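You operate a simulated robot arm through the tools that you are given. There is no shell and no other tool. Be economical: measure what you need, move in short steps, check, and stop when the job is done.

Carry out the task below with a simulated two-armed robot. There is one attempt and no reset: what you move stays moved.

## Task
The mixer is mended: plug it in and jog it once at the blue card's speed.
Fine: red button on, yellow tab free, switch on for the try and off after.

Only the result counts: the job must be done as asked and must still hold three seconds after the hand-in. Knocking over, shifting, dropping, spilling or breaking anything else fails it.

## Robot
Two 7-joint arms with fingered hands on one trunk, on a base that drives. Base frame: it is fixed to the floor where the robot stands at the start and does not move with it; the origin is under the middle of the robot, x ahead of it, y to its left, z up. Units: mm, rad, N and s.
The left shoulder is at the start at [60, 138, 847], the right one opposite. With the tool pointing down near the work surface each hand reaches from about 380 to 920 mm from the robot's upright axis, wherever it stands, measured 20 degrees to its own side. Places, roughly: blue card [900, 300, 1400]; lid latch [500, -700, 900]; mixer jog button [600, -100, 1000]; mixer speed knob [600, 100, 1100]; mixer start button [600, 100, 1000]; mixer switch [600, -100, 1100]; red button of the mixer socket box [500, -100, 900]; red socket [500, 0, 800]; trough gate [600, -500, 600]; trough pin [500, -800, 600]; yellow tab [600, -200, 1100]. Payload 4 kg a hand.
The tool frame of a hand sits at the grasp point between the pads (the TCP): z along the fingers, y along the line on which they close. The tips reach 36 mm beyond it. Largest opening 120 mm; the body of the gripper starts 42 mm behind the TCP. The gripper is a hand of 5 fingers: y runs from the thumb to the fingers, the wrist lies at [-15, -109, -200] in the tool frame, and closing takes about 1.5 s.
Orientation is that of the tool frame in the base frame, as a unit quaternion [w, x, y, z]. With the fingers straight down and the wrist toward the robot, the tool's x, y and z point along [0, 1, 0], [1, 0, 0] and [0, 0, -1] of the base frame.

## Interface
- The arms move only by the tool jog_arm. It takes "left_moves", "right_moves" or both (then of equal length, played together; a hand with none holds still); each is a list of rows, each a list of 6 numbers: the shift along the tool's x, y, z in units of 25 mm (1.0 is 25 mm), then the turn, a rotation vector about the tool's x, y, z in units of 4 degrees (1.0 is 4 degrees). In form: [[dx, dy, dz, wx, wy, wz], ...]. A call has 1 to 12 rows; each row shifts and turns the commanded pose from where the row before left it, along the tool's axes as they then stand. "left_grip" and "right_grip" are, for a hand that has rows, the finger opening in cm, from 0 to 12, set as the call begins (left out, the last holds). A call with a number of a shift or a turn outside -1 to 1 is refused whole. Each row takes 0.2 s and may step no farther than 50 mm and 0.15 rad from the row before; otherwise, or with a gripper value out of range, the whole call is refused. Where a pose cannot be reached the arm comes as near as it can. A force on the tool above 40 N (or 10 N above the force at the start of the call, whichever is more), or a blocked arm, ends the call early, and 0.2 s more pass. Each finger travels about 153 mm/s and halts on what it meets, pressing with about 25 N; the grip force reading is that of the motor and also rises with nothing between the fingers. The clock runs only during rows and for 0.2 s after the last one: add rows that do not move to give the fingers time. It gives the time, the measured TCP pose, the force on the tool (base axes), the opening and the grip force at its end, in the units of the frame above (readings bear some noise), with the torque about the TCP (base axes, N m) and any sound that the robot's microphone picked up.
- Cameras (640 x 400 px; columns grow to the right, rows downward): "scene" is now at [53.4, -32.1, 1506.5]; the picture's right is [-0.40, -0.92, 0.00], its down [-0.50, 0.22, -0.84] and it looks along [0.77, -0.34, -0.54] (base axes); focal length 272 px, centre (320, 200). "left" rides on the left gripper at [-69, -79, -131] in its tool frame; the picture's right is [-0.79, -0.29, 0.55], its down [0.55, -0.73, 0.40] and it looks along [0.29, 0.61, 0.74] (tool axes); focal length 222 px, centre (320, 200). "right" rides on the right gripper at [69, -79, -131] in its tool frame; the picture's right is [-0.78, 0.29, -0.55], its down [-0.55, -0.73, 0.40] and it looks along [-0.29, 0.61, 0.74] (tool axes); focal length 222 px, centre (320, 200). There is no depth. A picture from a camera that has moved, and an enlarged one, comes with that camera's place and axes in the base frame and with its lens. The place of the scene camera against the robot may be out by one fixed shift of up to 12 mm in any direction.
- snapshot(camera): a new picture of that camera. The clock stands still meanwhile.
- raise_lower(by): slides the trunk up (or, below 0, down) by that many mm; the arms and the scene camera ride with it, the base frame stays. It gives what a move gives, with no picture.
- steer(legs): drives the robot by 1 to 6 legs, each [ahead, left, turn to the left] in mm, mm and rad, along the robot's own axes; the way and the turn of a leg run together, so that a leg with both is an arc; at most 1500 mm and 3.142 rad a leg. The arms and the cameras ride along, it lands a little off, and it stops where it bumps. It gives what a move gives.
- curl_fingers(index, middle, ring, little, thumb_bend, thumb_turn, hand): sets how far each is bent, from 0 (flat) to 1 (curled in); at 0.3 the hand is open as for a grip, at 0.7 the pads meet at the TCP. One left out holds its place. A second passes; each finger stops where it meets its share of the squeeze, and holds until it gets a number again. A gripper value or a shape takes the hand back. It gives what a move gives, with no picture; readings hold the bend of each and the force on index, middle, ring, little, thumb and palm. thumb_turn goes from beside the hand (0) to across from the fingers (1), as for a grip.
- set_grasp(shape, hand): the hand has 5 fingers and takes this shape, open, in about a second: jaw (thumb against the fingers, like two jaws); tri (thumb and two fingers); tip (a fingertip pinch); poke (one finger out to press); point (the index stretched); flat (the hand flat); cup (the hand cupped); fist (a fist). The gripper value then closes the fingers along that shape, each until it touches; the sizes above hold for jaw. It gives what a move gives, with no picture.
- aim_head(pan, tilt): turns the head with the scene camera to pan (to the left, within 1.501 rad either way) and tilt (down, from -0.506 to 1.204), counted from straight ahead of the robot. It gives what a move gives.
- enlarge(camera, box): a new picture of the part [left, top, right, bottom] of that camera's present view, enlarged. The clock stands still meanwhile.
- finish_job(): hands the job in; it is judged then, once.

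Go step by step. Nothing tells you exact positions but the pictures and the camera data: compare them with the known pose of the tool, close in by small moves and look again before you grip or let go. The budget is 120 turns and 108 pictures, counting those below and the enlarged ones. Unless the task says otherwise, let go and move clear before handing in, and close with one line.

The tools are called after ">>>" as a command line: name --argument value ..., lists and objects as JSON in quotes. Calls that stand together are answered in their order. jog_arm: Moves the arms, as the interface text tells. Its arguments: {"type":"object","properties":{"left_moves":{"type":"array","items":{"type":"array","items":{"type":"number"}}},"left_grip":{"type":"number"},"right_moves":{"type":"array","items":{"type":"array","items":{"type":"number"}}},"right_grip":{"type":"number"}},"required":[]} The other tools are called the same way: raise_lower (by) slides the trunk up or down; set_grasp (shape, hand) gives the hand a shape; curl_fingers (index, middle, ring, little, thumb_bend, thumb_turn, hand) moves the fingers one by one; steer (legs) drives the base; aim_head (pan, tilt) turns the head that bears the scene camera; snapshot (camera) takes a picture; enlarge (camera, box) takes an enlarged picture of a part of a camera's view; finish_job () hands the job in.

At the start:

```text
time: 0.0
left_tool_pos: [477.2, 105.4, 1354.1]
left_tool_rot: [0.0, 0.707, 0.707, 0.0]
left_wrist_force: [0.8, -0.2, 0.0]
left_moment: [-0.02, 0.01, -0.04]
left_finger_gap: 119.8
left_finger_force: 0.1
left_shape: jaw
left_bend: [0.3, 0.3, 0.3, 0.3, 0.3, 0.97]
left_finger forces: [0.1, 0.0, 0.0, 0.1, 0.1, 0.0]
right_tool_pos: [467.6, -253.6, 1292.6]
right_tool_rot: [0.0, 0.707, 0.707, 0.0]
right_wrist_force: [-0.5, -0.2, 0.0]
right_moment: [0.04, 0.02, 0.0]
right_finger_gap: 119.6
right_finger_force: 0.0
right_shape: jaw
right_bend: [0.3, 0.3, 0.3, 0.3, 0.3, 0.97]
right_finger forces: [0.0, 0.0, 0.0, 0.0, 0.1, 0.0]
trunk travel left (down, up): [-425.0, 165.0]
robot x, y, heading: [0.4, 0.3, 0.003]
head pan, tilt: [-0.41, 0.571]
```

scene: 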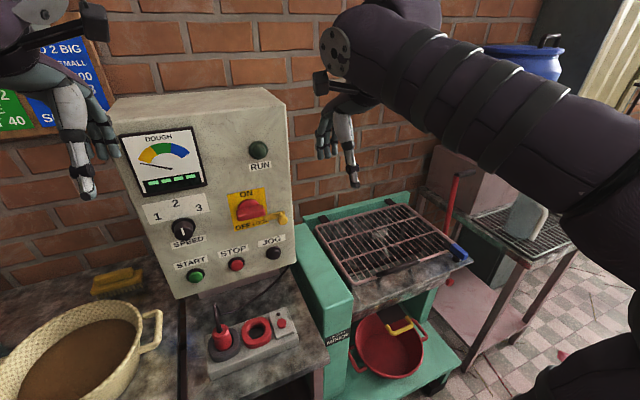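
right: 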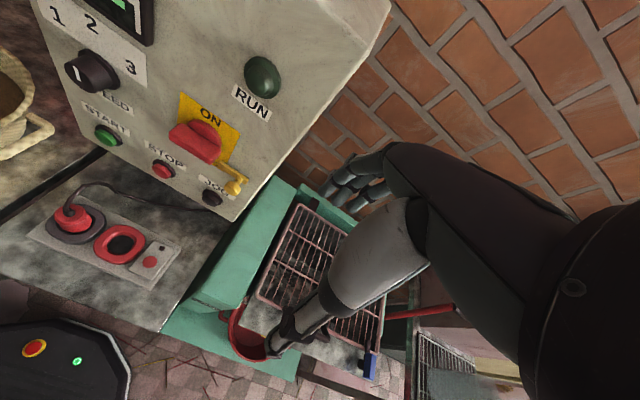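
left: 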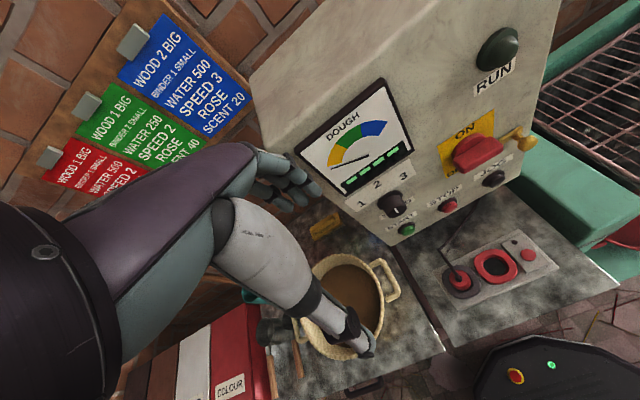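

The blue card seems to say SPEED 3; I look closer at the card, the panel and the socket box.

>>> enlarge --camera "left" --box '[60, 0, 280, 140]'

>>> enlarge --camera "scene" --box '[180, 280, 340, 380]'

>>> enlarge --camera "scene" --box '[110, 110, 310, 300]'

>>> enlarge --camera "left" --box '[360, 100, 580, 320]'

```text
2.86 times, centred on (170, 70) of left
camera zoom: at [397.7, 34.9, 1485.3], right [-0.29, -0.79, -0.55], down [-0.73, 0.55, -0.4], along [0.61, 0.29, -0.74], focal length 635 px, centre (749, 571)
```

zoom: 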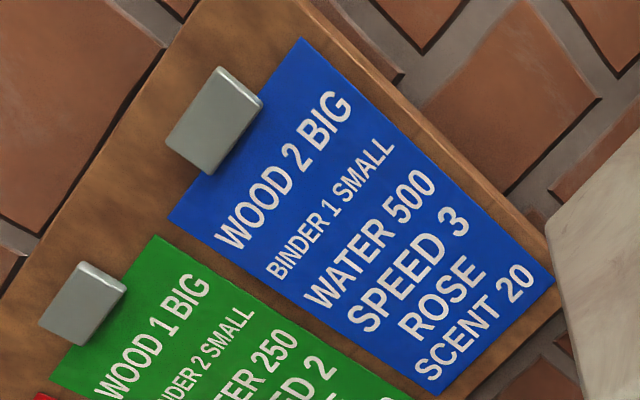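

```text
4.00 times, centred on (260, 330) of scene
camera zoom: at [53.4, -32.1, 1506.5], right [-0.4, -0.92, 0.0], down [-0.5, 0.22, -0.84], along [0.77, -0.34, -0.54], focal length 1089 px, centre (560, -320)
```

zoom: 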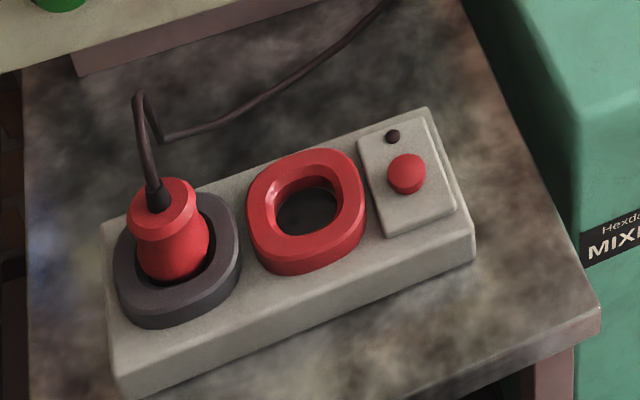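

```text
2.11 times, centred on (210, 205) of scene
camera zoom: at [53.4, -32.1, 1506.5], right [-0.4, -0.92, 0.0], down [-0.5, 0.22, -0.84], along [0.77, -0.34, -0.54], focal length 573 px, centre (552, 190)
```

zoom: 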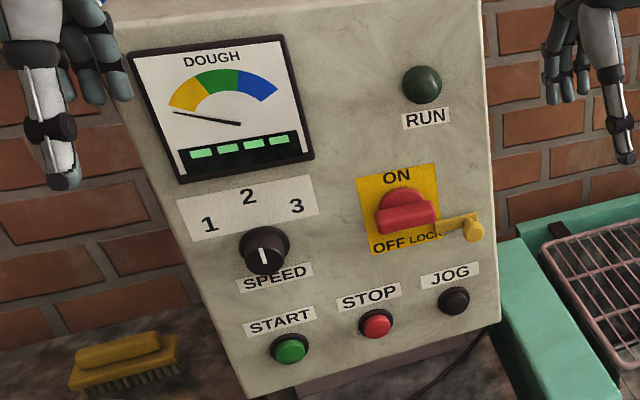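

```text
1.82 times, centred on (470, 210) of left
camera zoom: at [397.7, 34.9, 1485.3], right [-0.29, -0.79, -0.55], down [-0.73, 0.55, -0.4], along [0.61, 0.29, -0.74], focal length 404 px, centre (47, 182)
```

zoom: 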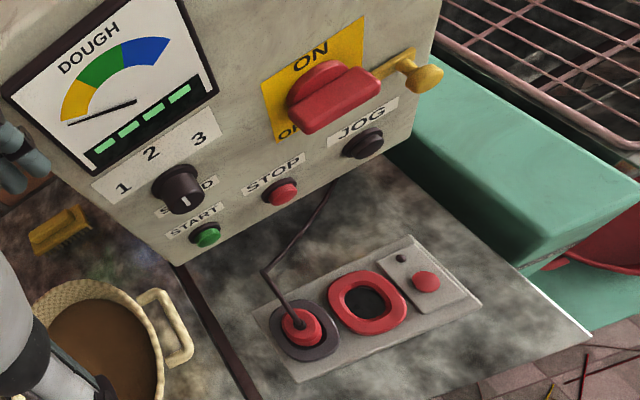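

>>> enlarge --camera "right" --box '[150, 80, 270, 220]'

>>> enlarge --camera "right" --box '[40, 0, 160, 100]'

>>> enlarge --camera "right" --box '[20, 180, 200, 300]'

>>> enlarge --camera "scene" --box '[220, 175, 300, 240]'

```text
2.86 times, centred on (210, 150) of right
camera zoom: at [389.5, -183.2, 1422.9], right [0.29, -0.78, 0.55], down [-0.73, -0.55, -0.4], along [0.61, -0.29, -0.74], focal length 635 px, centre (634, 343)
```

zoom: 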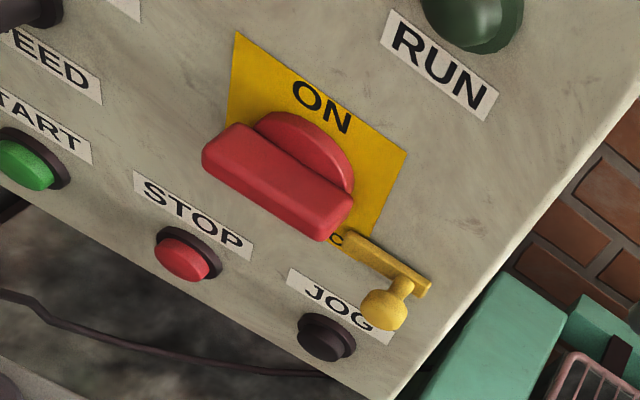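

```text
4.00 times, centred on (100, 50) of right
camera zoom: at [389.5, -183.2, 1422.9], right [0.29, -0.78, 0.55], down [-0.73, -0.55, -0.4], along [0.61, -0.29, -0.74], focal length 888 px, centre (1200, 800)
```

zoom: 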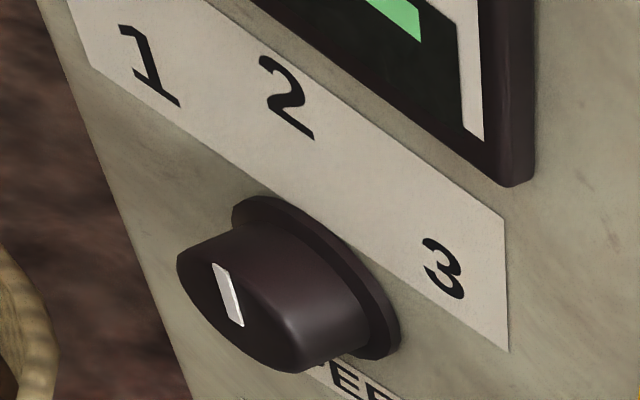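

```text
3.33 times, centred on (110, 240) of right
camera zoom: at [389.5, -183.2, 1422.9], right [0.29, -0.78, 0.55], down [-0.73, -0.55, -0.4], along [0.61, -0.29, -0.74], focal length 740 px, centre (1020, 67)
```

zoom: 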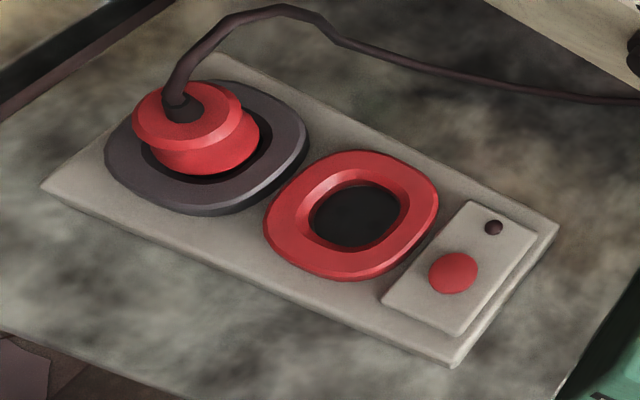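

```text
6.15 times, centred on (260, 208) of scene
camera zoom: at [53.4, -32.1, 1506.5], right [-0.4, -0.92, 0.0], down [-0.5, 0.22, -0.84], along [0.77, -0.34, -0.54], focal length 1675 px, centre (689, 154)
```

zoom: 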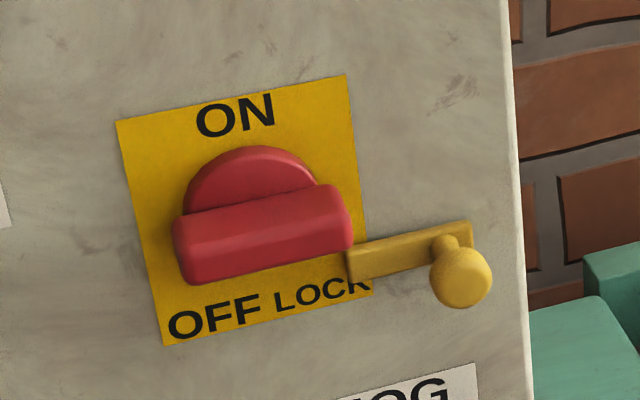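

The blue card says speed 3; the knob stands at 2, the plug sits in the grey socket beside the red one at about (480, 30). I bring the left hand down above the plug and look.

>>> jog_arm --left_moves '[[-0.25, 0, 1, 0, 0, 0], [-0.25, 0, 1, 0, 0, 0], [-0.25, 0, 1, 0, 0, 0], [-0.25, 0, 1, 0, 0, 0], [-0.25, 0, 1, 0, 0, 0], [-0.25, 0, 1, 0, 0, 0], [-0.25, 0, 1, 0, 0, 0], [-0.25, 0, 1, 0, 0, 0], [-0.25, 0, 1, 0, 0, 0], [-0.25, 0, 1, 0, 0, 0], [-0.25, 0, 1, 0, 0, 0], [-0.25, 0, 1, 0, 0, 0]]'

>>> snapshot --camera "left"

>>> snapshot --camera "scene"

```text
time: 2.6
left_tool_pos: [476.9, 28.6, 1053.2]
left_tool_rot: [0.0, 0.707, 0.707, 0.0]
left_wrist_force: [-0.3, 1.6, 1.1]
left_moment: [0.02, -0.04, 0.0]
left_finger_gap: 119.6
left_finger_force: 0.1
left_shape: jaw
left_bend: [0.3, 0.3, 0.3, 0.3, 0.3, 0.97]
left_finger forces: [0.0, 0.0, 0.0, 0.0, 0.0, 0.0]
right_tool_pos: [469.3, -253.7, 1292.0]
right_tool_rot: [-0.001, 0.707, 0.707, 0.0]
right_wrist_force: [0.4, -0.6, -0.2]
right_moment: [-0.04, 0.04, -0.01]
right_finger_gap: 119.5
right_finger_force: 0.0
right_shape: jaw
right_bend: [0.3, 0.3, 0.3, 0.3, 0.3, 0.97]
right_finger forces: [0.0, 0.1, 0.1, 0.0, 0.0, 0.1]
trunk travel left (down, up): [-425.0, 165.0]
robot x, y, heading: [1.1, -3.0, 0.003]
head pan, tilt: [-0.41, 0.571]
```

```text
96 pictures are left
camera left: at [399.2, -40.6, 1183.9], right [-0.29, -0.79, -0.55], down [-0.73, 0.55, -0.4], along [0.61, 0.29, -0.74], focal length 222 px, centre (320, 200)
```

left: 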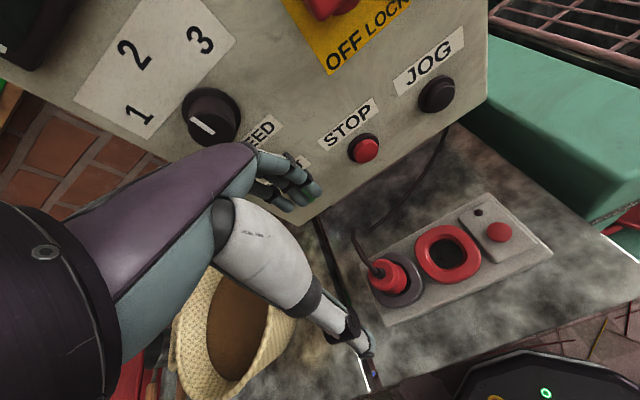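

```text
95 pictures are left
camera scene: at [53.6, -32.1, 1506.5], right [-0.4, -0.92, 0.0], down [-0.5, 0.22, -0.84], along [0.77, -0.34, -0.54], focal length 272 px, centre (320, 200)
```

scene: 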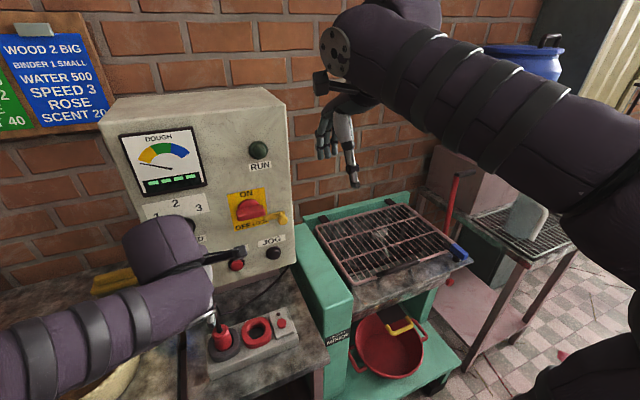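

>>> enlarge --camera "left" --box '[340, 180, 560, 330]'

```text
2.67 times, centred on (450, 255) of left
camera zoom: at [399.2, -40.6, 1183.9], right [-0.29, -0.79, -0.55], down [-0.73, 0.55, -0.4], along [0.61, 0.29, -0.74], focal length 592 px, centre (-27, 53)
```

zoom: 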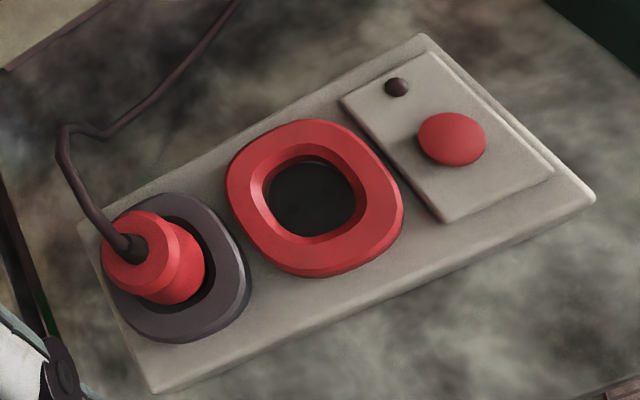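

The plug top is near (475–480, 28, ~905), the red ring at (475, -49, 853). I lower further and recheck.

>>> jog_arm --left_moves '[[0, 0, 0.8, 0, 0, 0], [0, 0, 0.8, 0, 0, 0], [0, 0, 0.8, 0, 0, 0]]'

>>> snapshot --camera "left"

>>> enlarge --camera "scene" --box '[160, 220, 340, 380]'

>>> snapshot --camera "right"

```text
time: 3.4
left_tool_pos: [479.4, 29.8, 995.2]
left_tool_rot: [0.002, 0.707, 0.707, -0.001]
left_wrist_force: [-0.1, 0.1, -0.1]
left_moment: [0.02, -0.02, 0.02]
left_finger_gap: 119.7
left_finger_force: 0.0
left_shape: jaw
left_bend: [0.3, 0.3, 0.3, 0.3, 0.3, 0.97]
left_finger forces: [0.1, 0.0, 0.0, 0.0, 0.0, 0.0]
right_tool_pos: [467.8, -253.5, 1292.3]
right_tool_rot: [-0.001, 0.708, 0.707, 0.0]
right_wrist_force: [0.2, 1.1, 0.1]
right_moment: [0.0, -0.02, 0.01]
right_finger_gap: 119.6
right_finger_force: 0.1
right_shape: jaw
right_bend: [0.3, 0.3, 0.3, 0.3, 0.3, 0.97]
right_finger forces: [0.0, 0.0, 0.0, 0.0, 0.1, 0.0]
trunk travel left (down, up): [-425.0, 165.0]
robot x, y, heading: [0.7, -0.3, 0.003]
head pan, tilt: [-0.41, 0.571]
```

```text
93 pictures are left
camera left: at [399.0, -39.5, 1125.4], right [-0.29, -0.79, -0.55], down [-0.73, 0.55, -0.4], along [0.61, 0.29, -0.74], focal length 222 px, centre (320, 200)
```

left: 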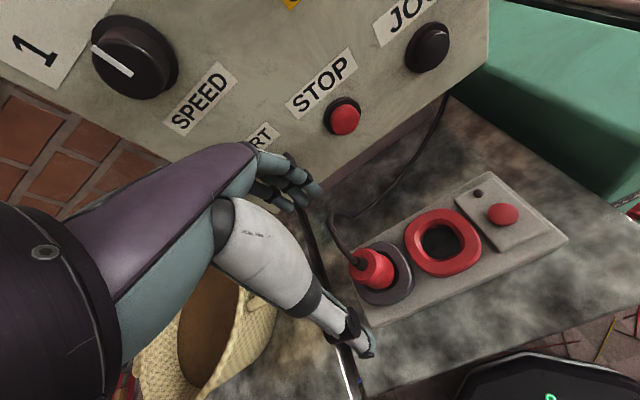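

```text
2.50 times, centred on (250, 300) of scene
camera zoom: at [53.5, -32.1, 1506.5], right [-0.4, -0.92, 0.0], down [-0.5, 0.22, -0.84], along [0.77, -0.34, -0.54], focal length 680 px, centre (495, -50)
```

zoom: 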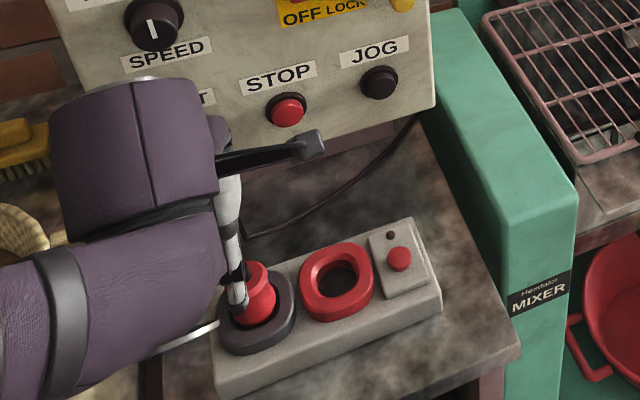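

```text
91 pictures are left
camera right: at [389.6, -183.2, 1422.9], right [0.29, -0.78, 0.55], down [-0.73, -0.55, -0.4], along [0.61, -0.29, -0.74], focal length 222 px, centre (320, 200)
```

right: 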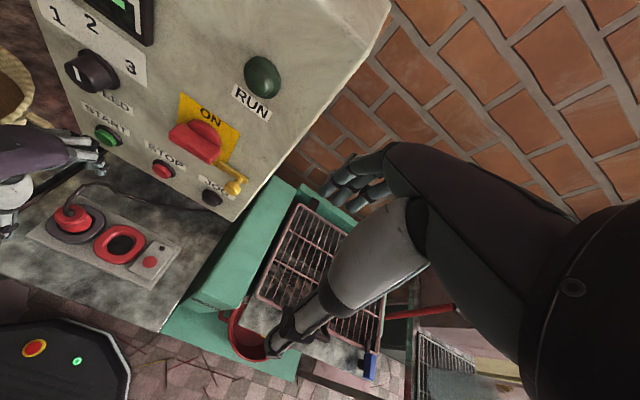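

>>> enlarge --camera "left" --box '[300, 180, 540, 330]'

>>> enlarge --camera "right" --box '[0, 120, 220, 290]'

```text
2.67 times, centred on (420, 255) of left
camera zoom: at [399.0, -39.5, 1125.4], right [-0.29, -0.79, -0.55], down [-0.73, 0.55, -0.4], along [0.61, 0.29, -0.74], focal length 592 px, centre (53, 53)
```

zoom: 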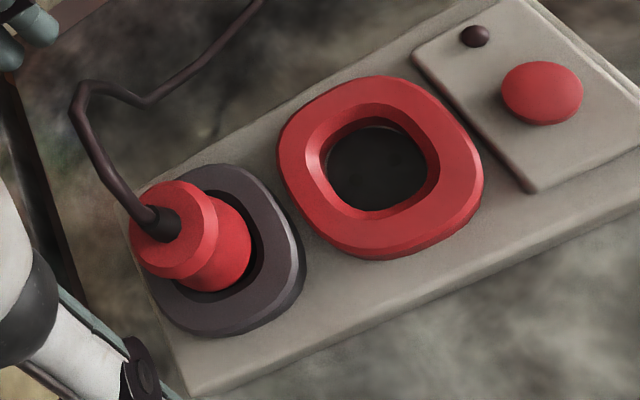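

```text
2.35 times, centred on (110, 205) of right
camera zoom: at [389.6, -183.2, 1422.9], right [0.29, -0.78, 0.55], down [-0.73, -0.55, -0.4], along [0.61, -0.29, -0.74], focal length 523 px, centre (814, 188)
```

zoom: 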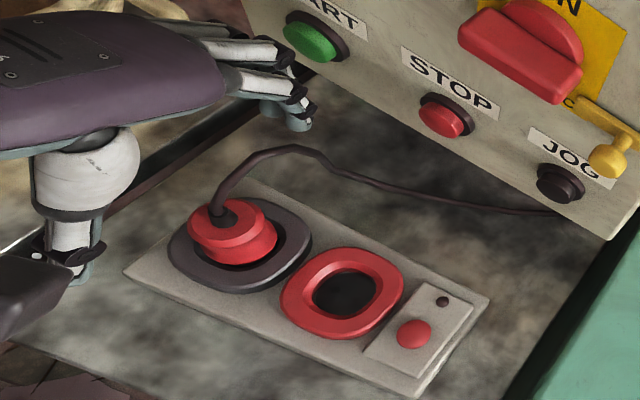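

Plug top is about (482, 33, 883), red ring top z≈838. I descend to just above grasp height and look.

>>> jog_arm --left_moves '[[0.1, 0.1, 0.9, 0, 0, 0], [0, 0, 0.9, 0, 0, 0], [0, 0, 0.9, 0, 0, 0], [0, 0, 0.9, 0, 0, 0], [0, 0, 0, 0, 0, 0]]'

>>> snapshot --camera "left"

>>> enlarge --camera "right" --box '[0, 120, 220, 290]'

>>> enlarge --camera "scene" --box '[160, 240, 340, 380]'

```text
time: 4.6
left_tool_pos: [480.9, 30.4, 903.8]
left_tool_rot: [0.0, 0.707, 0.707, 0.0]
left_wrist_force: [0.0, -0.2, 1.1]
left_moment: [0.02, -0.03, 0.01]
left_finger_gap: 119.5
left_finger_force: 0.1
left_shape: jaw
left_bend: [0.3, 0.3, 0.3, 0.3, 0.3, 0.97]
left_finger forces: [0.0, 0.1, 0.1, 0.1, 0.0, 0.0]
right_tool_pos: [468.2, -253.5, 1294.4]
right_tool_rot: [0.0, 0.707, 0.707, -0.002]
right_wrist_force: [0.6, 0.8, 1.0]
right_moment: [0.01, 0.0, 0.03]
right_finger_gap: 119.5
right_finger_force: 0.1
right_shape: jaw
right_bend: [0.3, 0.3, 0.3, 0.3, 0.3, 0.97]
right_finger forces: [0.0, 0.1, 0.0, 0.0, 0.0, 0.1]
trunk travel left (down, up): [-425.0, 165.0]
robot x, y, heading: [0.1, -4.1, 0.001]
head pan, tilt: [-0.41, 0.571]
```

```text
88 pictures are left
camera left: at [400.7, -37.9, 1034.9], right [-0.29, -0.79, -0.55], down [-0.73, 0.55, -0.4], along [0.61, 0.29, -0.74], focal length 222 px, centre (320, 200)
```

left: 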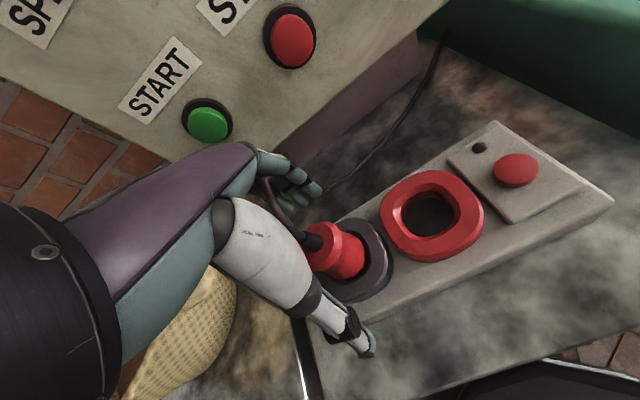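

```text
2.35 times, centred on (110, 205) of right
camera zoom: at [389.4, -183.2, 1422.9], right [0.29, -0.78, 0.55], down [-0.73, -0.55, -0.4], along [0.61, -0.29, -0.74], focal length 523 px, centre (814, 188)
```

zoom: 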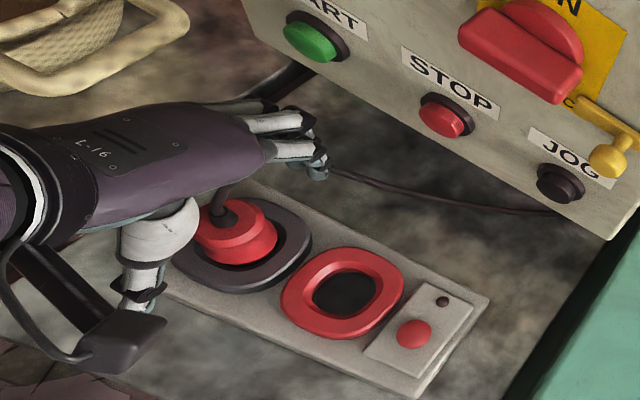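

```text
2.86 times, centred on (250, 310) of scene
camera zoom: at [53.3, -32.1, 1506.5], right [-0.4, -0.92, 0.0], down [-0.5, 0.22, -0.84], along [0.77, -0.34, -0.54], focal length 778 px, centre (520, -114)
```

zoom: 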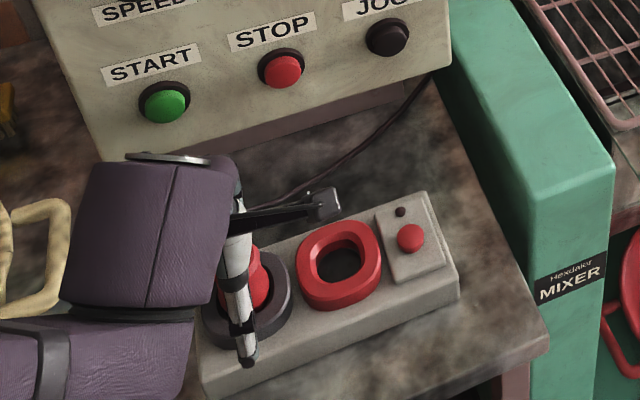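

Aligned well; lower 25 mm, shift 2 mm left, and close on the plug cap.

>>> jog_arm --left_moves '[[0.1, 0, 0.5, 0, 0, 0], [0, 0, 0.5, 0, 0, 0], [0, 0, 0, 0, 0, 0]]'

>>> jog_arm --left_moves '[[0, 0, 0, 0, 0, 0], [0, 0, 0, 0, 0, 0], [0, 0, 0, 0, 0, 0], [0, 0, 0, 0, 0, 0], [0, 0, 0, 0, 0, 0], [0, 0, 0, 0, 0, 0], [0, 0, 0, 0, 0, 0], [0, 0, 0, 0, 0, 0]]' --left_grip 2.0

>>> snapshot --camera "left"

>>> enlarge --camera "scene" --box '[160, 240, 340, 380]'

```text
time: 5.4
left_tool_pos: [479.1, 34.8, 879.5]
left_tool_rot: [0.0, 0.707, 0.707, 0.0]
left_wrist_force: [-1.4, 0.6, 0.3]
left_moment: [0.02, 0.01, 0.0]
left_finger_gap: 119.5
left_finger_force: 0.0
left_shape: jaw
left_bend: [0.3, 0.3, 0.3, 0.3, 0.3, 0.97]
left_finger forces: [0.1, 0.0, 0.0, 0.1, 0.0, 0.1]
right_tool_pos: [467.4, -251.4, 1293.5]
right_tool_rot: [-0.001, 0.707, 0.708, 0.0]
right_wrist_force: [0.2, 0.3, -0.1]
right_moment: [-0.03, -0.01, 0.06]
right_finger_gap: 119.7
right_finger_force: 0.0
right_shape: jaw
right_bend: [0.3, 0.3, 0.3, 0.3, 0.3, 0.97]
right_finger forces: [0.1, 0.1, 0.0, 0.0, 0.0, 0.0]
trunk travel left (down, up): [-425.0, 165.0]
robot x, y, heading: [0.9, -0.0, -0.003]
head pan, tilt: [-0.41, 0.571]
```

```text
time: 7.2
left_tool_pos: [480.0, 34.7, 879.8]
left_tool_rot: [-0.001, 0.708, 0.706, 0.0]
left_wrist_force: [-3.4, -0.7, -2.8]
left_moment: [0.04, 0.07, -0.06]
left_finger_gap: 64.1
left_finger_force: 25.1
left_shape: jaw
left_bend: [0.4, 0.43, 0.42, 0.7, 0.54, 1.0]
left_finger forces: [11.3, 6.3, 2.8, 0.1, 24.0, 0.0]
right_tool_pos: [467.1, -252.5, 1291.9]
right_tool_rot: [0.0, 0.707, 0.707, 0.0]
right_wrist_force: [0.1, 0.7, 0.5]
right_moment: [0.02, 0.01, 0.01]
right_finger_gap: 119.9
right_finger_force: 0.0
right_shape: jaw
right_bend: [0.3, 0.3, 0.3, 0.3, 0.3, 0.97]
right_finger forces: [0.0, 0.0, 0.0, 0.0, 0.1, 0.0]
trunk travel left (down, up): [-425.0, 165.0]
robot x, y, heading: [-4.0, -1.9, 0.0]
head pan, tilt: [-0.41, 0.571]
```

```text
85 pictures are left
camera left: at [399.8, -34.7, 1010.3], right [-0.29, -0.78, -0.55], down [-0.73, 0.55, -0.4], along [0.61, 0.29, -0.74], focal length 222 px, centre (320, 200)
```

left: 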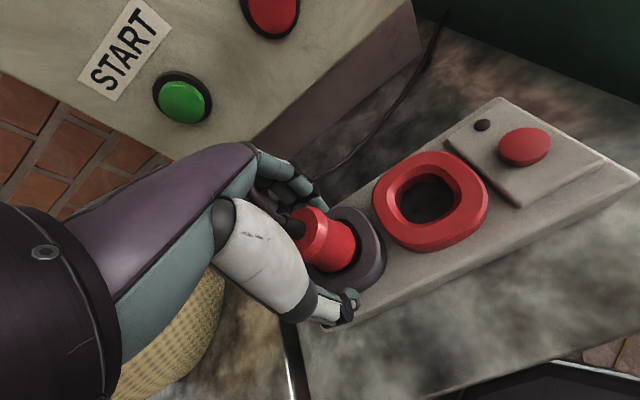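

```text
2.86 times, centred on (250, 310) of scene
camera zoom: at [53.2, -32.1, 1506.5], right [-0.4, -0.92, 0.0], down [-0.5, 0.22, -0.84], along [0.77, -0.34, -0.54], focal length 778 px, centre (520, -114)
```

zoom: 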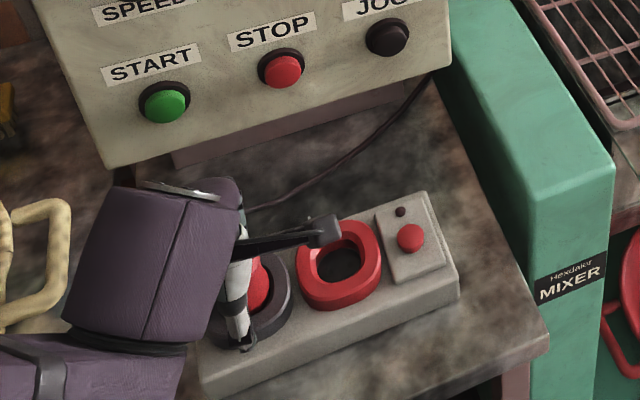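

The grip holds about 24 N. I lift the plug carefully.

>>> jog_arm --left_moves '[[0, 0, -0.2, 0, 0, 0], [0, 0, -0.3, 0, 0, 0], [0, 0, -0.3, 0, 0, 0], [0, 0, -0.4, 0, 0, 0], [0, 0, 0, 0, 0, 0]]'

>>> snapshot --camera "left"

```text
time: 8.4
left_tool_pos: [478.9, 35.1, 910.2]
left_tool_rot: [0.001, 0.707, 0.707, 0.0]
left_wrist_force: [0.0, -0.2, -1.0]
left_moment: [0.04, 0.03, 0.01]
left_finger_gap: 55.0
left_finger_force: 24.6
left_shape: jaw
left_bend: [0.45, 0.48, 0.47, 0.7, 0.64, 1.0]
left_finger forces: [7.0, 0.0, 0.0, 0.1, 6.9, 0.2]
right_tool_pos: [467.6, -253.0, 1292.7]
right_tool_rot: [0.0, 0.707, 0.707, 0.0]
right_wrist_force: [-0.2, -0.3, 0.2]
right_moment: [0.03, 0.03, 0.03]
right_finger_gap: 119.6
right_finger_force: 0.1
right_shape: jaw
right_bend: [0.3, 0.3, 0.3, 0.3, 0.3, 0.97]
right_finger forces: [0.1, 0.0, 0.0, 0.0, 0.0, 0.0]
trunk travel left (down, up): [-425.0, 165.0]
robot x, y, heading: [1.2, -1.6, 0.002]
head pan, tilt: [-0.41, 0.571]
```

```text
83 pictures are left
camera left: at [399.8, -35.0, 1041.0], right [-0.29, -0.79, -0.55], down [-0.73, 0.55, -0.4], along [0.61, 0.29, -0.74], focal length 222 px, centre (320, 200)
```

left: 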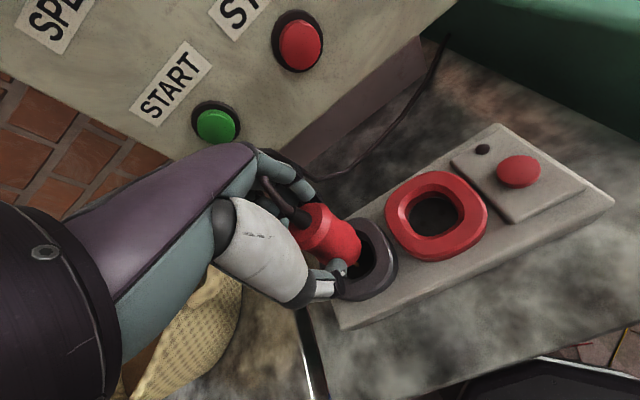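

>>> jog_arm --left_moves '[[0, 0, -0.4, 0, 0, 0], [0, 0, -0.4, 0, 0, 0], [0, 0, -0.4, 0, 0, 0], [0, 0, -0.4, 0, 0, 0], [0, 0, 0, 0, 0, 0]]'

>>> enlarge --camera "left" --box '[240, 120, 500, 320]'

>>> enlarge --camera "right" --box '[0, 120, 220, 290]'

>>> enlarge --camera "scene" --box '[160, 240, 340, 380]'

```text
time: 9.6
left_tool_pos: [479.8, 34.0, 950.1]
left_tool_rot: [0.001, 0.707, 0.707, 0.0]
left_wrist_force: [-0.5, 0.7, -1.2]
left_moment: [-0.02, -0.01, -0.01]
left_finger_gap: 54.9
left_finger_force: 25.1
left_shape: jaw
left_bend: [0.45, 0.48, 0.47, 0.7, 0.64, 1.0]
left_finger forces: [6.9, 0.0, 0.0, 0.0, 6.9, 0.0]
right_tool_pos: [467.7, -253.9, 1292.4]
right_tool_rot: [0.0, 0.707, 0.707, 0.001]
right_wrist_force: [0.5, 0.2, -0.3]
right_moment: [0.02, -0.01, -0.02]
right_finger_gap: 119.5
right_finger_force: 0.0
right_shape: jaw
right_bend: [0.3, 0.3, 0.3, 0.3, 0.3, 0.97]
right_finger forces: [0.1, 0.0, 0.0, 0.0, 0.0, 0.0]
trunk travel left (down, up): [-425.0, 165.0]
robot x, y, heading: [3.4, -1.5, -0.003]
head pan, tilt: [-0.41, 0.571]
```

```text
2.00 times, centred on (370, 220) of left
camera zoom: at [400.0, -35.0, 1080.3], right [-0.29, -0.78, -0.55], down [-0.73, 0.55, -0.4], along [0.61, 0.29, -0.74], focal length 444 px, centre (220, 160)
```

zoom: 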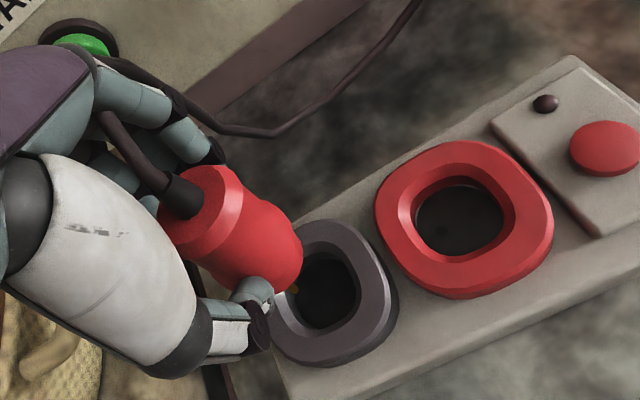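

```text
2.35 times, centred on (110, 205) of right
camera zoom: at [389.6, -183.2, 1422.8], right [0.29, -0.78, 0.55], down [-0.73, -0.55, -0.4], along [0.61, -0.29, -0.74], focal length 523 px, centre (814, 188)
```

zoom: 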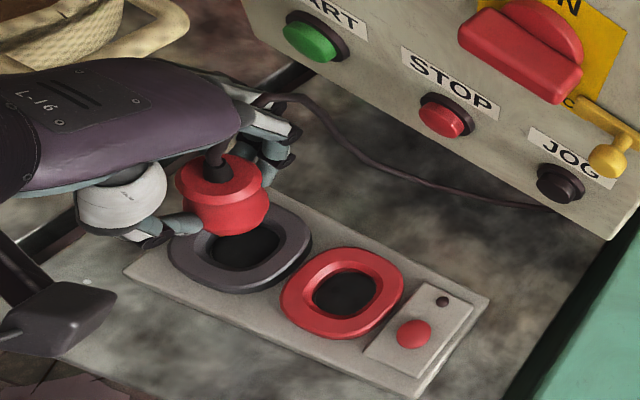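

```text
2.86 times, centred on (250, 310) of scene
camera zoom: at [53.5, -32.1, 1506.5], right [-0.4, -0.92, 0.0], down [-0.5, 0.22, -0.84], along [0.77, -0.34, -0.54], focal length 778 px, centre (520, -114)
```

zoom: 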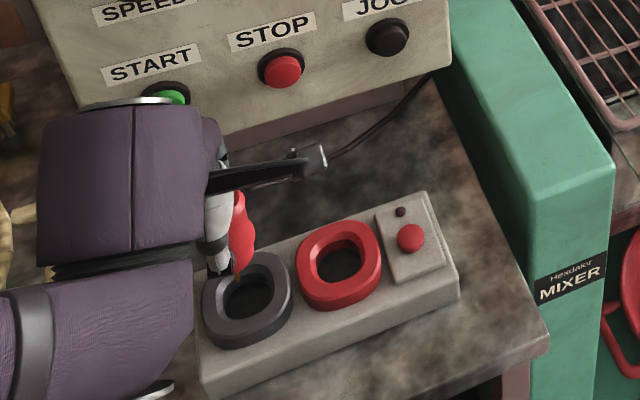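

The plug is out and upright, its cap about (495, 30, 955). I carry it over the red socket.

>>> jog_arm --left_moves '[[-0.76, -0.14, 0, 0, 0, 0], [-0.76, -0.14, 0, 0, 0, 0], [-0.76, -0.14, 0, 0, 0, 0], [-0.76, -0.14, 0, 0, 0, 0], [0, 0, 0, 0, 0, 0]]'

>>> enlarge --camera "left" --box '[240, 120, 500, 320]'

>>> enlarge --camera "right" --box '[20, 150, 200, 290]'

>>> enlarge --camera "scene" --box '[180, 260, 320, 370]'

```text
time: 10.8
left_tool_pos: [467.0, -40.1, 949.1]
left_tool_rot: [0.0, 0.707, 0.707, 0.0]
left_wrist_force: [0.3, 0.2, -0.2]
left_moment: [-0.03, 0.02, 0.0]
left_finger_gap: 55.0
left_finger_force: 25.0
left_shape: jaw
left_bend: [0.45, 0.48, 0.47, 0.7, 0.64, 1.0]
left_finger forces: [7.0, 0.0, 0.1, 0.0, 6.9, 0.0]
right_tool_pos: [467.4, -252.7, 1292.4]
right_tool_rot: [-0.001, 0.707, 0.707, -0.001]
right_wrist_force: [-0.3, 0.1, -0.6]
right_moment: [-0.01, 0.01, 0.01]
right_finger_gap: 119.5
right_finger_force: 0.0
right_shape: jaw
right_bend: [0.3, 0.3, 0.3, 0.3, 0.3, 0.97]
right_finger forces: [0.1, 0.0, 0.0, 0.0, 0.1, 0.0]
trunk travel left (down, up): [-425.0, 165.0]
robot x, y, heading: [-0.4, -0.5, 0.005]
head pan, tilt: [-0.41, 0.571]
```

```text
2.00 times, centred on (370, 220) of left
camera zoom: at [387.6, -110.2, 1080.5], right [-0.29, -0.79, -0.55], down [-0.73, 0.55, -0.4], along [0.61, 0.29, -0.74], focal length 444 px, centre (220, 160)
```

zoom: 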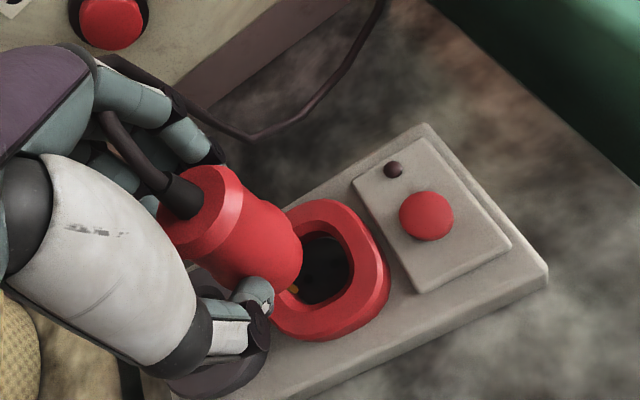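

```text
2.86 times, centred on (110, 220) of right
camera zoom: at [389.5, -183.1, 1422.9], right [0.29, -0.78, 0.55], down [-0.73, -0.55, -0.4], along [0.61, -0.29, -0.74], focal length 635 px, centre (920, 143)
```

zoom: 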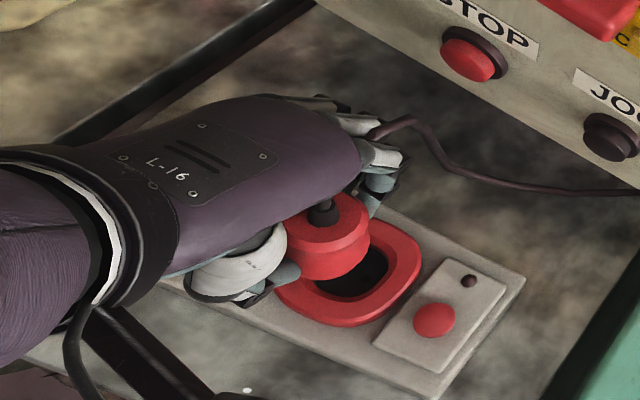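

```text
3.64 times, centred on (250, 315) of scene
camera zoom: at [53.4, -32.0, 1506.5], right [-0.4, -0.92, 0.0], down [-0.5, 0.22, -0.84], along [0.77, -0.34, -0.54], focal length 990 px, centre (574, -218)
```

zoom: 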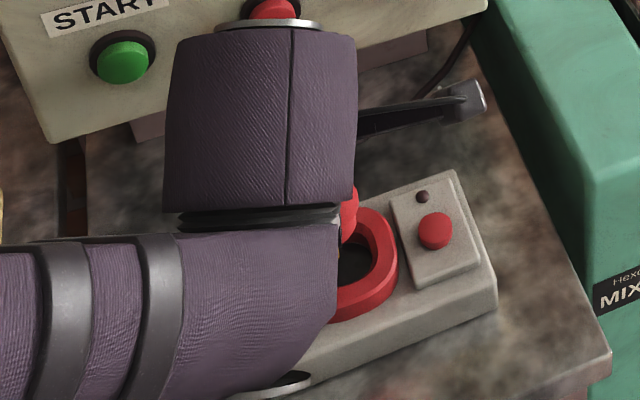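

The axis of the plug lines up with the red socket within 2–3 mm; I nudge 2 mm right and descend partway, then check.

>>> jog_arm --left_moves '[[-0.08, 0, 0.4, 0, 0, 0], [0, 0, 0.4, 0, 0, 0], [0, 0, 0.2, 0, 0, 0], [0, 0, 0, 0, 0, 0]]'

>>> enlarge --camera "left" --box '[240, 120, 500, 320]'

>>> enlarge --camera "right" --box '[40, 170, 180, 280]'

```text
time: 11.8
left_tool_pos: [466.3, -41.8, 924.2]
left_tool_rot: [0.0, 0.707, 0.707, 0.001]
left_wrist_force: [-1.2, 0.2, -0.2]
left_moment: [-0.01, 0.04, 0.02]
left_finger_gap: 55.1
left_finger_force: 25.3
left_shape: jaw
left_bend: [0.45, 0.48, 0.47, 0.7, 0.64, 1.0]
left_finger forces: [7.0, 0.0, 0.0, 0.0, 6.9, 0.0]
right_tool_pos: [469.6, -253.0, 1292.7]
right_tool_rot: [0.0, 0.707, 0.707, 0.0]
right_wrist_force: [0.0, -0.4, -0.4]
right_moment: [0.0, -0.01, 0.0]
right_finger_gap: 119.8
right_finger_force: 0.0
right_shape: jaw
right_bend: [0.3, 0.3, 0.3, 0.3, 0.3, 0.97]
right_finger forces: [0.1, 0.0, 0.0, 0.0, 0.0, 0.1]
trunk travel left (down, up): [-425.0, 165.0]
robot x, y, heading: [-1.2, -1.3, 0.001]
head pan, tilt: [-0.41, 0.571]
```

```text
2.00 times, centred on (370, 220) of left
camera zoom: at [386.6, -111.3, 1055.2], right [-0.29, -0.79, -0.55], down [-0.73, 0.55, -0.4], along [0.61, 0.29, -0.74], focal length 444 px, centre (220, 160)
```

zoom: 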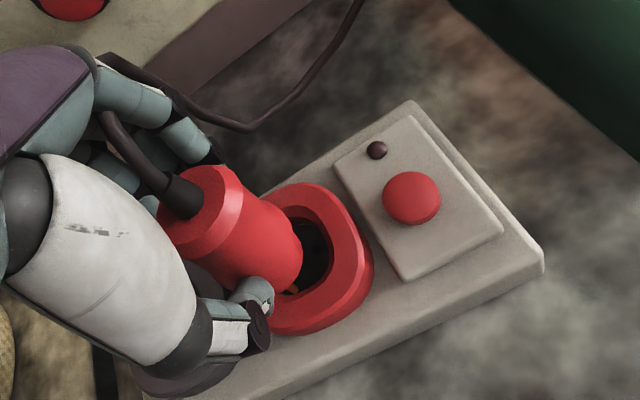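

```text
3.64 times, centred on (110, 225) of right
camera zoom: at [389.6, -183.2, 1422.9], right [0.29, -0.78, 0.55], down [-0.73, -0.55, -0.4], along [0.61, -0.29, -0.74], focal length 808 px, centre (1084, 109)
```

zoom: 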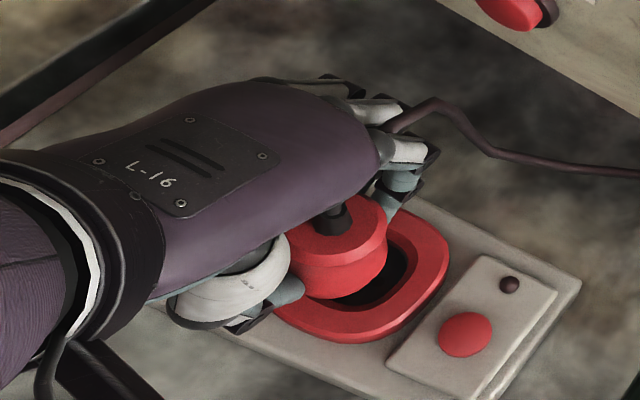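

Still lined up; I lower the plug into the red socket.

>>> jog_arm --left_moves '[[0, 0, 0.3, 0, 0, 0], [0, 0, 0.3, 0, 0, 0], [0, 0, 0.2, 0, 0, 0], [0, 0, 0.2, 0, 0, 0], [0, 0, 0.2, 0, 0, 0], [0, 0, 0.2, 0, 0, 0]]'

>>> enlarge --camera "left" --box '[240, 120, 500, 320]'

>>> enlarge --camera "right" --box '[40, 170, 180, 280]'

```text
time: 13.2
left_tool_pos: [465.8, -42.3, 890.3]
left_tool_rot: [0.002, 0.707, 0.708, 0.0]
left_wrist_force: [6.0, 0.9, 8.7]
left_moment: [0.04, -0.4, 0.05]
left_finger_gap: 57.2
left_finger_force: 24.9
left_shape: jaw
left_bend: [0.42, 0.48, 0.47, 0.7, 0.65, 1.0]
left_finger forces: [9.6, 1.4, 0.0, 0.1, 5.1, 0.1]
right_tool_pos: [468.1, -252.7, 1292.9]
right_tool_rot: [0.0, 0.707, 0.707, 0.0]
right_wrist_force: [-1.0, -0.1, -0.6]
right_moment: [0.01, 0.0, -0.05]
right_finger_gap: 119.7
right_finger_force: 0.1
right_shape: jaw
right_bend: [0.3, 0.3, 0.3, 0.3, 0.3, 0.97]
right_finger forces: [0.0, 0.0, 0.0, 0.1, 0.0, 0.1]
trunk travel left (down, up): [-425.0, 165.0]
robot x, y, heading: [0.1, 3.6, -0.005]
head pan, tilt: [-0.41, 0.571]
```

```text
2.00 times, centred on (370, 220) of left
camera zoom: at [386.3, -111.8, 1021.1], right [-0.29, -0.79, -0.55], down [-0.73, 0.55, -0.4], along [0.61, 0.29, -0.74], focal length 444 px, centre (220, 160)
```

zoom: 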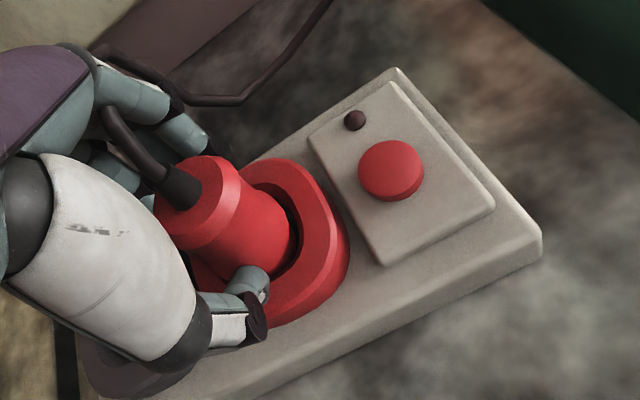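

```text
3.64 times, centred on (110, 225) of right
camera zoom: at [389.7, -183.0, 1423.0], right [0.29, -0.78, 0.55], down [-0.73, -0.55, -0.4], along [0.61, -0.29, -0.74], focal length 808 px, centre (1084, 109)
```

zoom: 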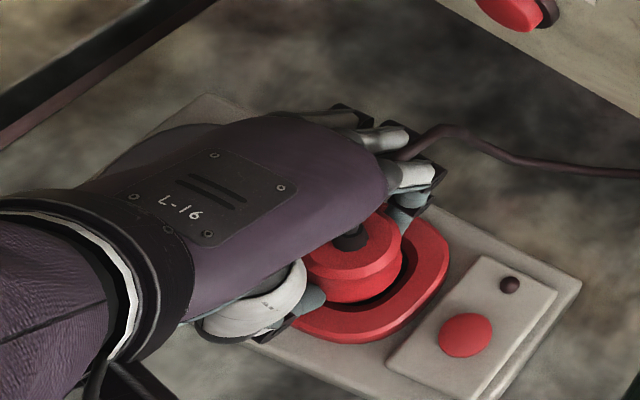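

Contact with a slight push in +x; I nudge 2 mm that way and press on down.

>>> jog_arm --left_moves '[[0, 0.1, 0, 0, 0, 0], [0, 0, 0.15, 0, 0, 0], [0, 0, 0.15, 0, 0, 0], [0, 0, 0.15, 0, 0, 0], [0, 0, 0, 0, 0, 0]]'

>>> enlarge --camera "left" --box '[240, 120, 500, 320]'

>>> enlarge --camera "right" --box '[40, 170, 180, 280]'

```text
time: 14.1
left_tool_pos: [469.5, -44.5, 888.3]
left_tool_rot: [0.008, 0.708, 0.706, 0.003]
left_wrist_force: [-5.1, 4.5, 22.6]
left_moment: [0.04, 0.4, 0.06]
left_finger_gap: 55.8
left_finger_force: 24.6
left_shape: jaw
left_bend: [0.44, 0.48, 0.47, 0.7, 0.66, 1.0]
left_finger forces: [6.1, 0.1, 0.0, 0.0, 27.0, 0.0]
right_tool_pos: [466.4, -252.8, 1293.5]
right_tool_rot: [0.0, 0.707, 0.707, 0.0]
right_wrist_force: [0.2, -0.5, -0.1]
right_moment: [0.03, -0.02, 0.01]
right_finger_gap: 119.6
right_finger_force: 0.0
right_shape: jaw
right_bend: [0.3, 0.3, 0.3, 0.3, 0.3, 0.97]
right_finger forces: [0.1, 0.0, 0.1, 0.0, 0.0, 0.1]
trunk travel left (down, up): [-425.0, 165.0]
robot x, y, heading: [0.3, 3.0, -0.002]
head pan, tilt: [-0.41, 0.571]
stopped in row 4 (left hand): the force on the tool passed its limit (the readings are from after the stop); the commanded pose is now the measured one
```

```text
2.00 times, centred on (370, 220) of left
camera zoom: at [388.4, -113.2, 1017.7], right [-0.28, -0.79, -0.55], down [-0.73, 0.55, -0.41], along [0.62, 0.28, -0.73], focal length 444 px, centre (220, 160)
```

zoom: 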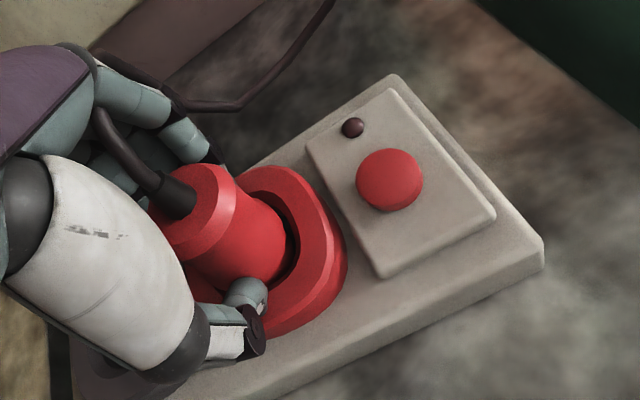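

```text
3.64 times, centred on (110, 225) of right
camera zoom: at [387.9, -182.5, 1423.4], right [0.29, -0.78, 0.55], down [-0.73, -0.55, -0.4], along [0.61, -0.29, -0.74], focal length 808 px, centre (1084, 109)
```

zoom: 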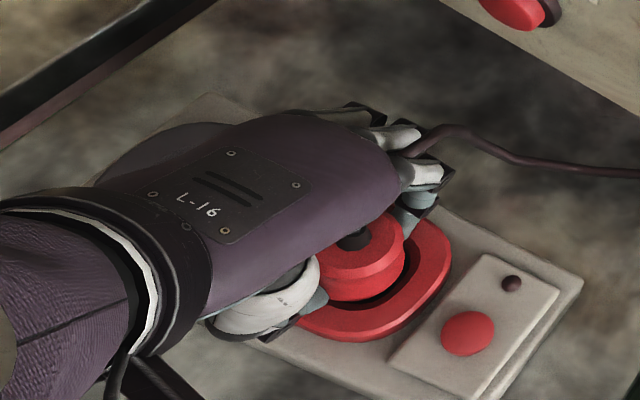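

The plug bottomed out near the seated height (top z ≈ 900). I open the hand and look at how it sits.

>>> jog_arm --left_moves '[[0, 0, 0, 0, 0, 0], [0, 0, 0, 0, 0, 0], [0, 0, 0, 0, 0, 0], [0, 0, 0, 0, 0, 0], [0, 0, 0, 0, 0, 0]]' --left_grip 12

>>> enlarge --camera "left" --box '[240, 120, 500, 320]'

>>> enlarge --camera "right" --box '[40, 170, 180, 280]'

```text
time: 14.6
left_tool_pos: [474.2, -44.7, 889.7]
left_tool_rot: [0.011, 0.707, 0.707, 0.005]
left_wrist_force: [-0.2, 0.4, 0.4]
left_moment: [0.01, 0.02, -0.02]
left_finger_gap: 119.5
left_finger_force: 0.1
left_shape: jaw
left_bend: [0.3, 0.3, 0.3, 0.3, 0.3, 0.97]
left_finger forces: [0.0, 0.0, 0.0, 0.1, 0.1, 0.1]
right_tool_pos: [469.0, -252.7, 1290.7]
right_tool_rot: [0.0, 0.707, 0.707, -0.001]
right_wrist_force: [1.1, -0.3, 0.1]
right_moment: [-0.01, 0.0, 0.04]
right_finger_gap: 119.7
right_finger_force: 0.0
right_shape: jaw
right_bend: [0.3, 0.3, 0.3, 0.3, 0.3, 0.97]
right_finger forces: [0.1, 0.0, 0.0, 0.1, 0.0, 0.0]
trunk travel left (down, up): [-425.0, 165.0]
robot x, y, heading: [-3.4, -1.8, 0.002]
head pan, tilt: [-0.41, 0.571]
stopped in row 2 (left hand): the force on the tool passed its limit (the readings are from after the stop); the commanded pose is now the measured one
```

```text
2.00 times, centred on (370, 220) of left
camera zoom: at [392.9, -114.1, 1018.7], right [-0.28, -0.79, -0.55], down [-0.73, 0.54, -0.42], along [0.63, 0.28, -0.73], focal length 444 px, centre (220, 160)
```

zoom: 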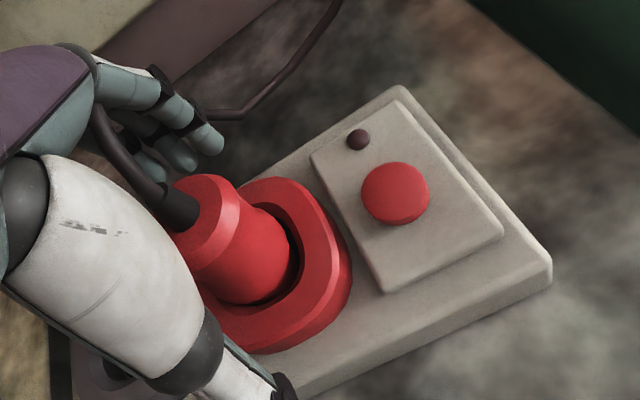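

```text
3.64 times, centred on (110, 225) of right
camera zoom: at [390.7, -183.3, 1421.6], right [0.29, -0.78, 0.55], down [-0.74, -0.55, -0.4], along [0.61, -0.29, -0.74], focal length 808 px, centre (1084, 109)
```

zoom: 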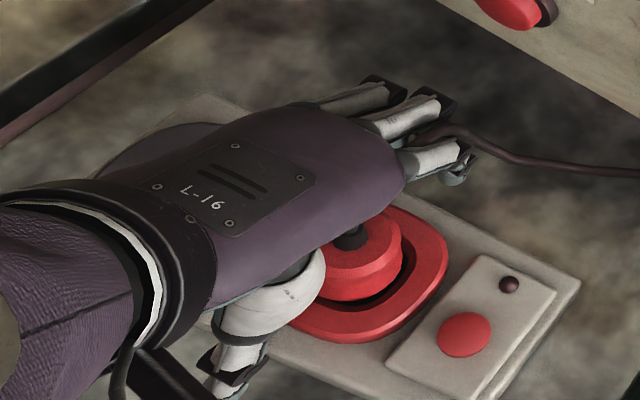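

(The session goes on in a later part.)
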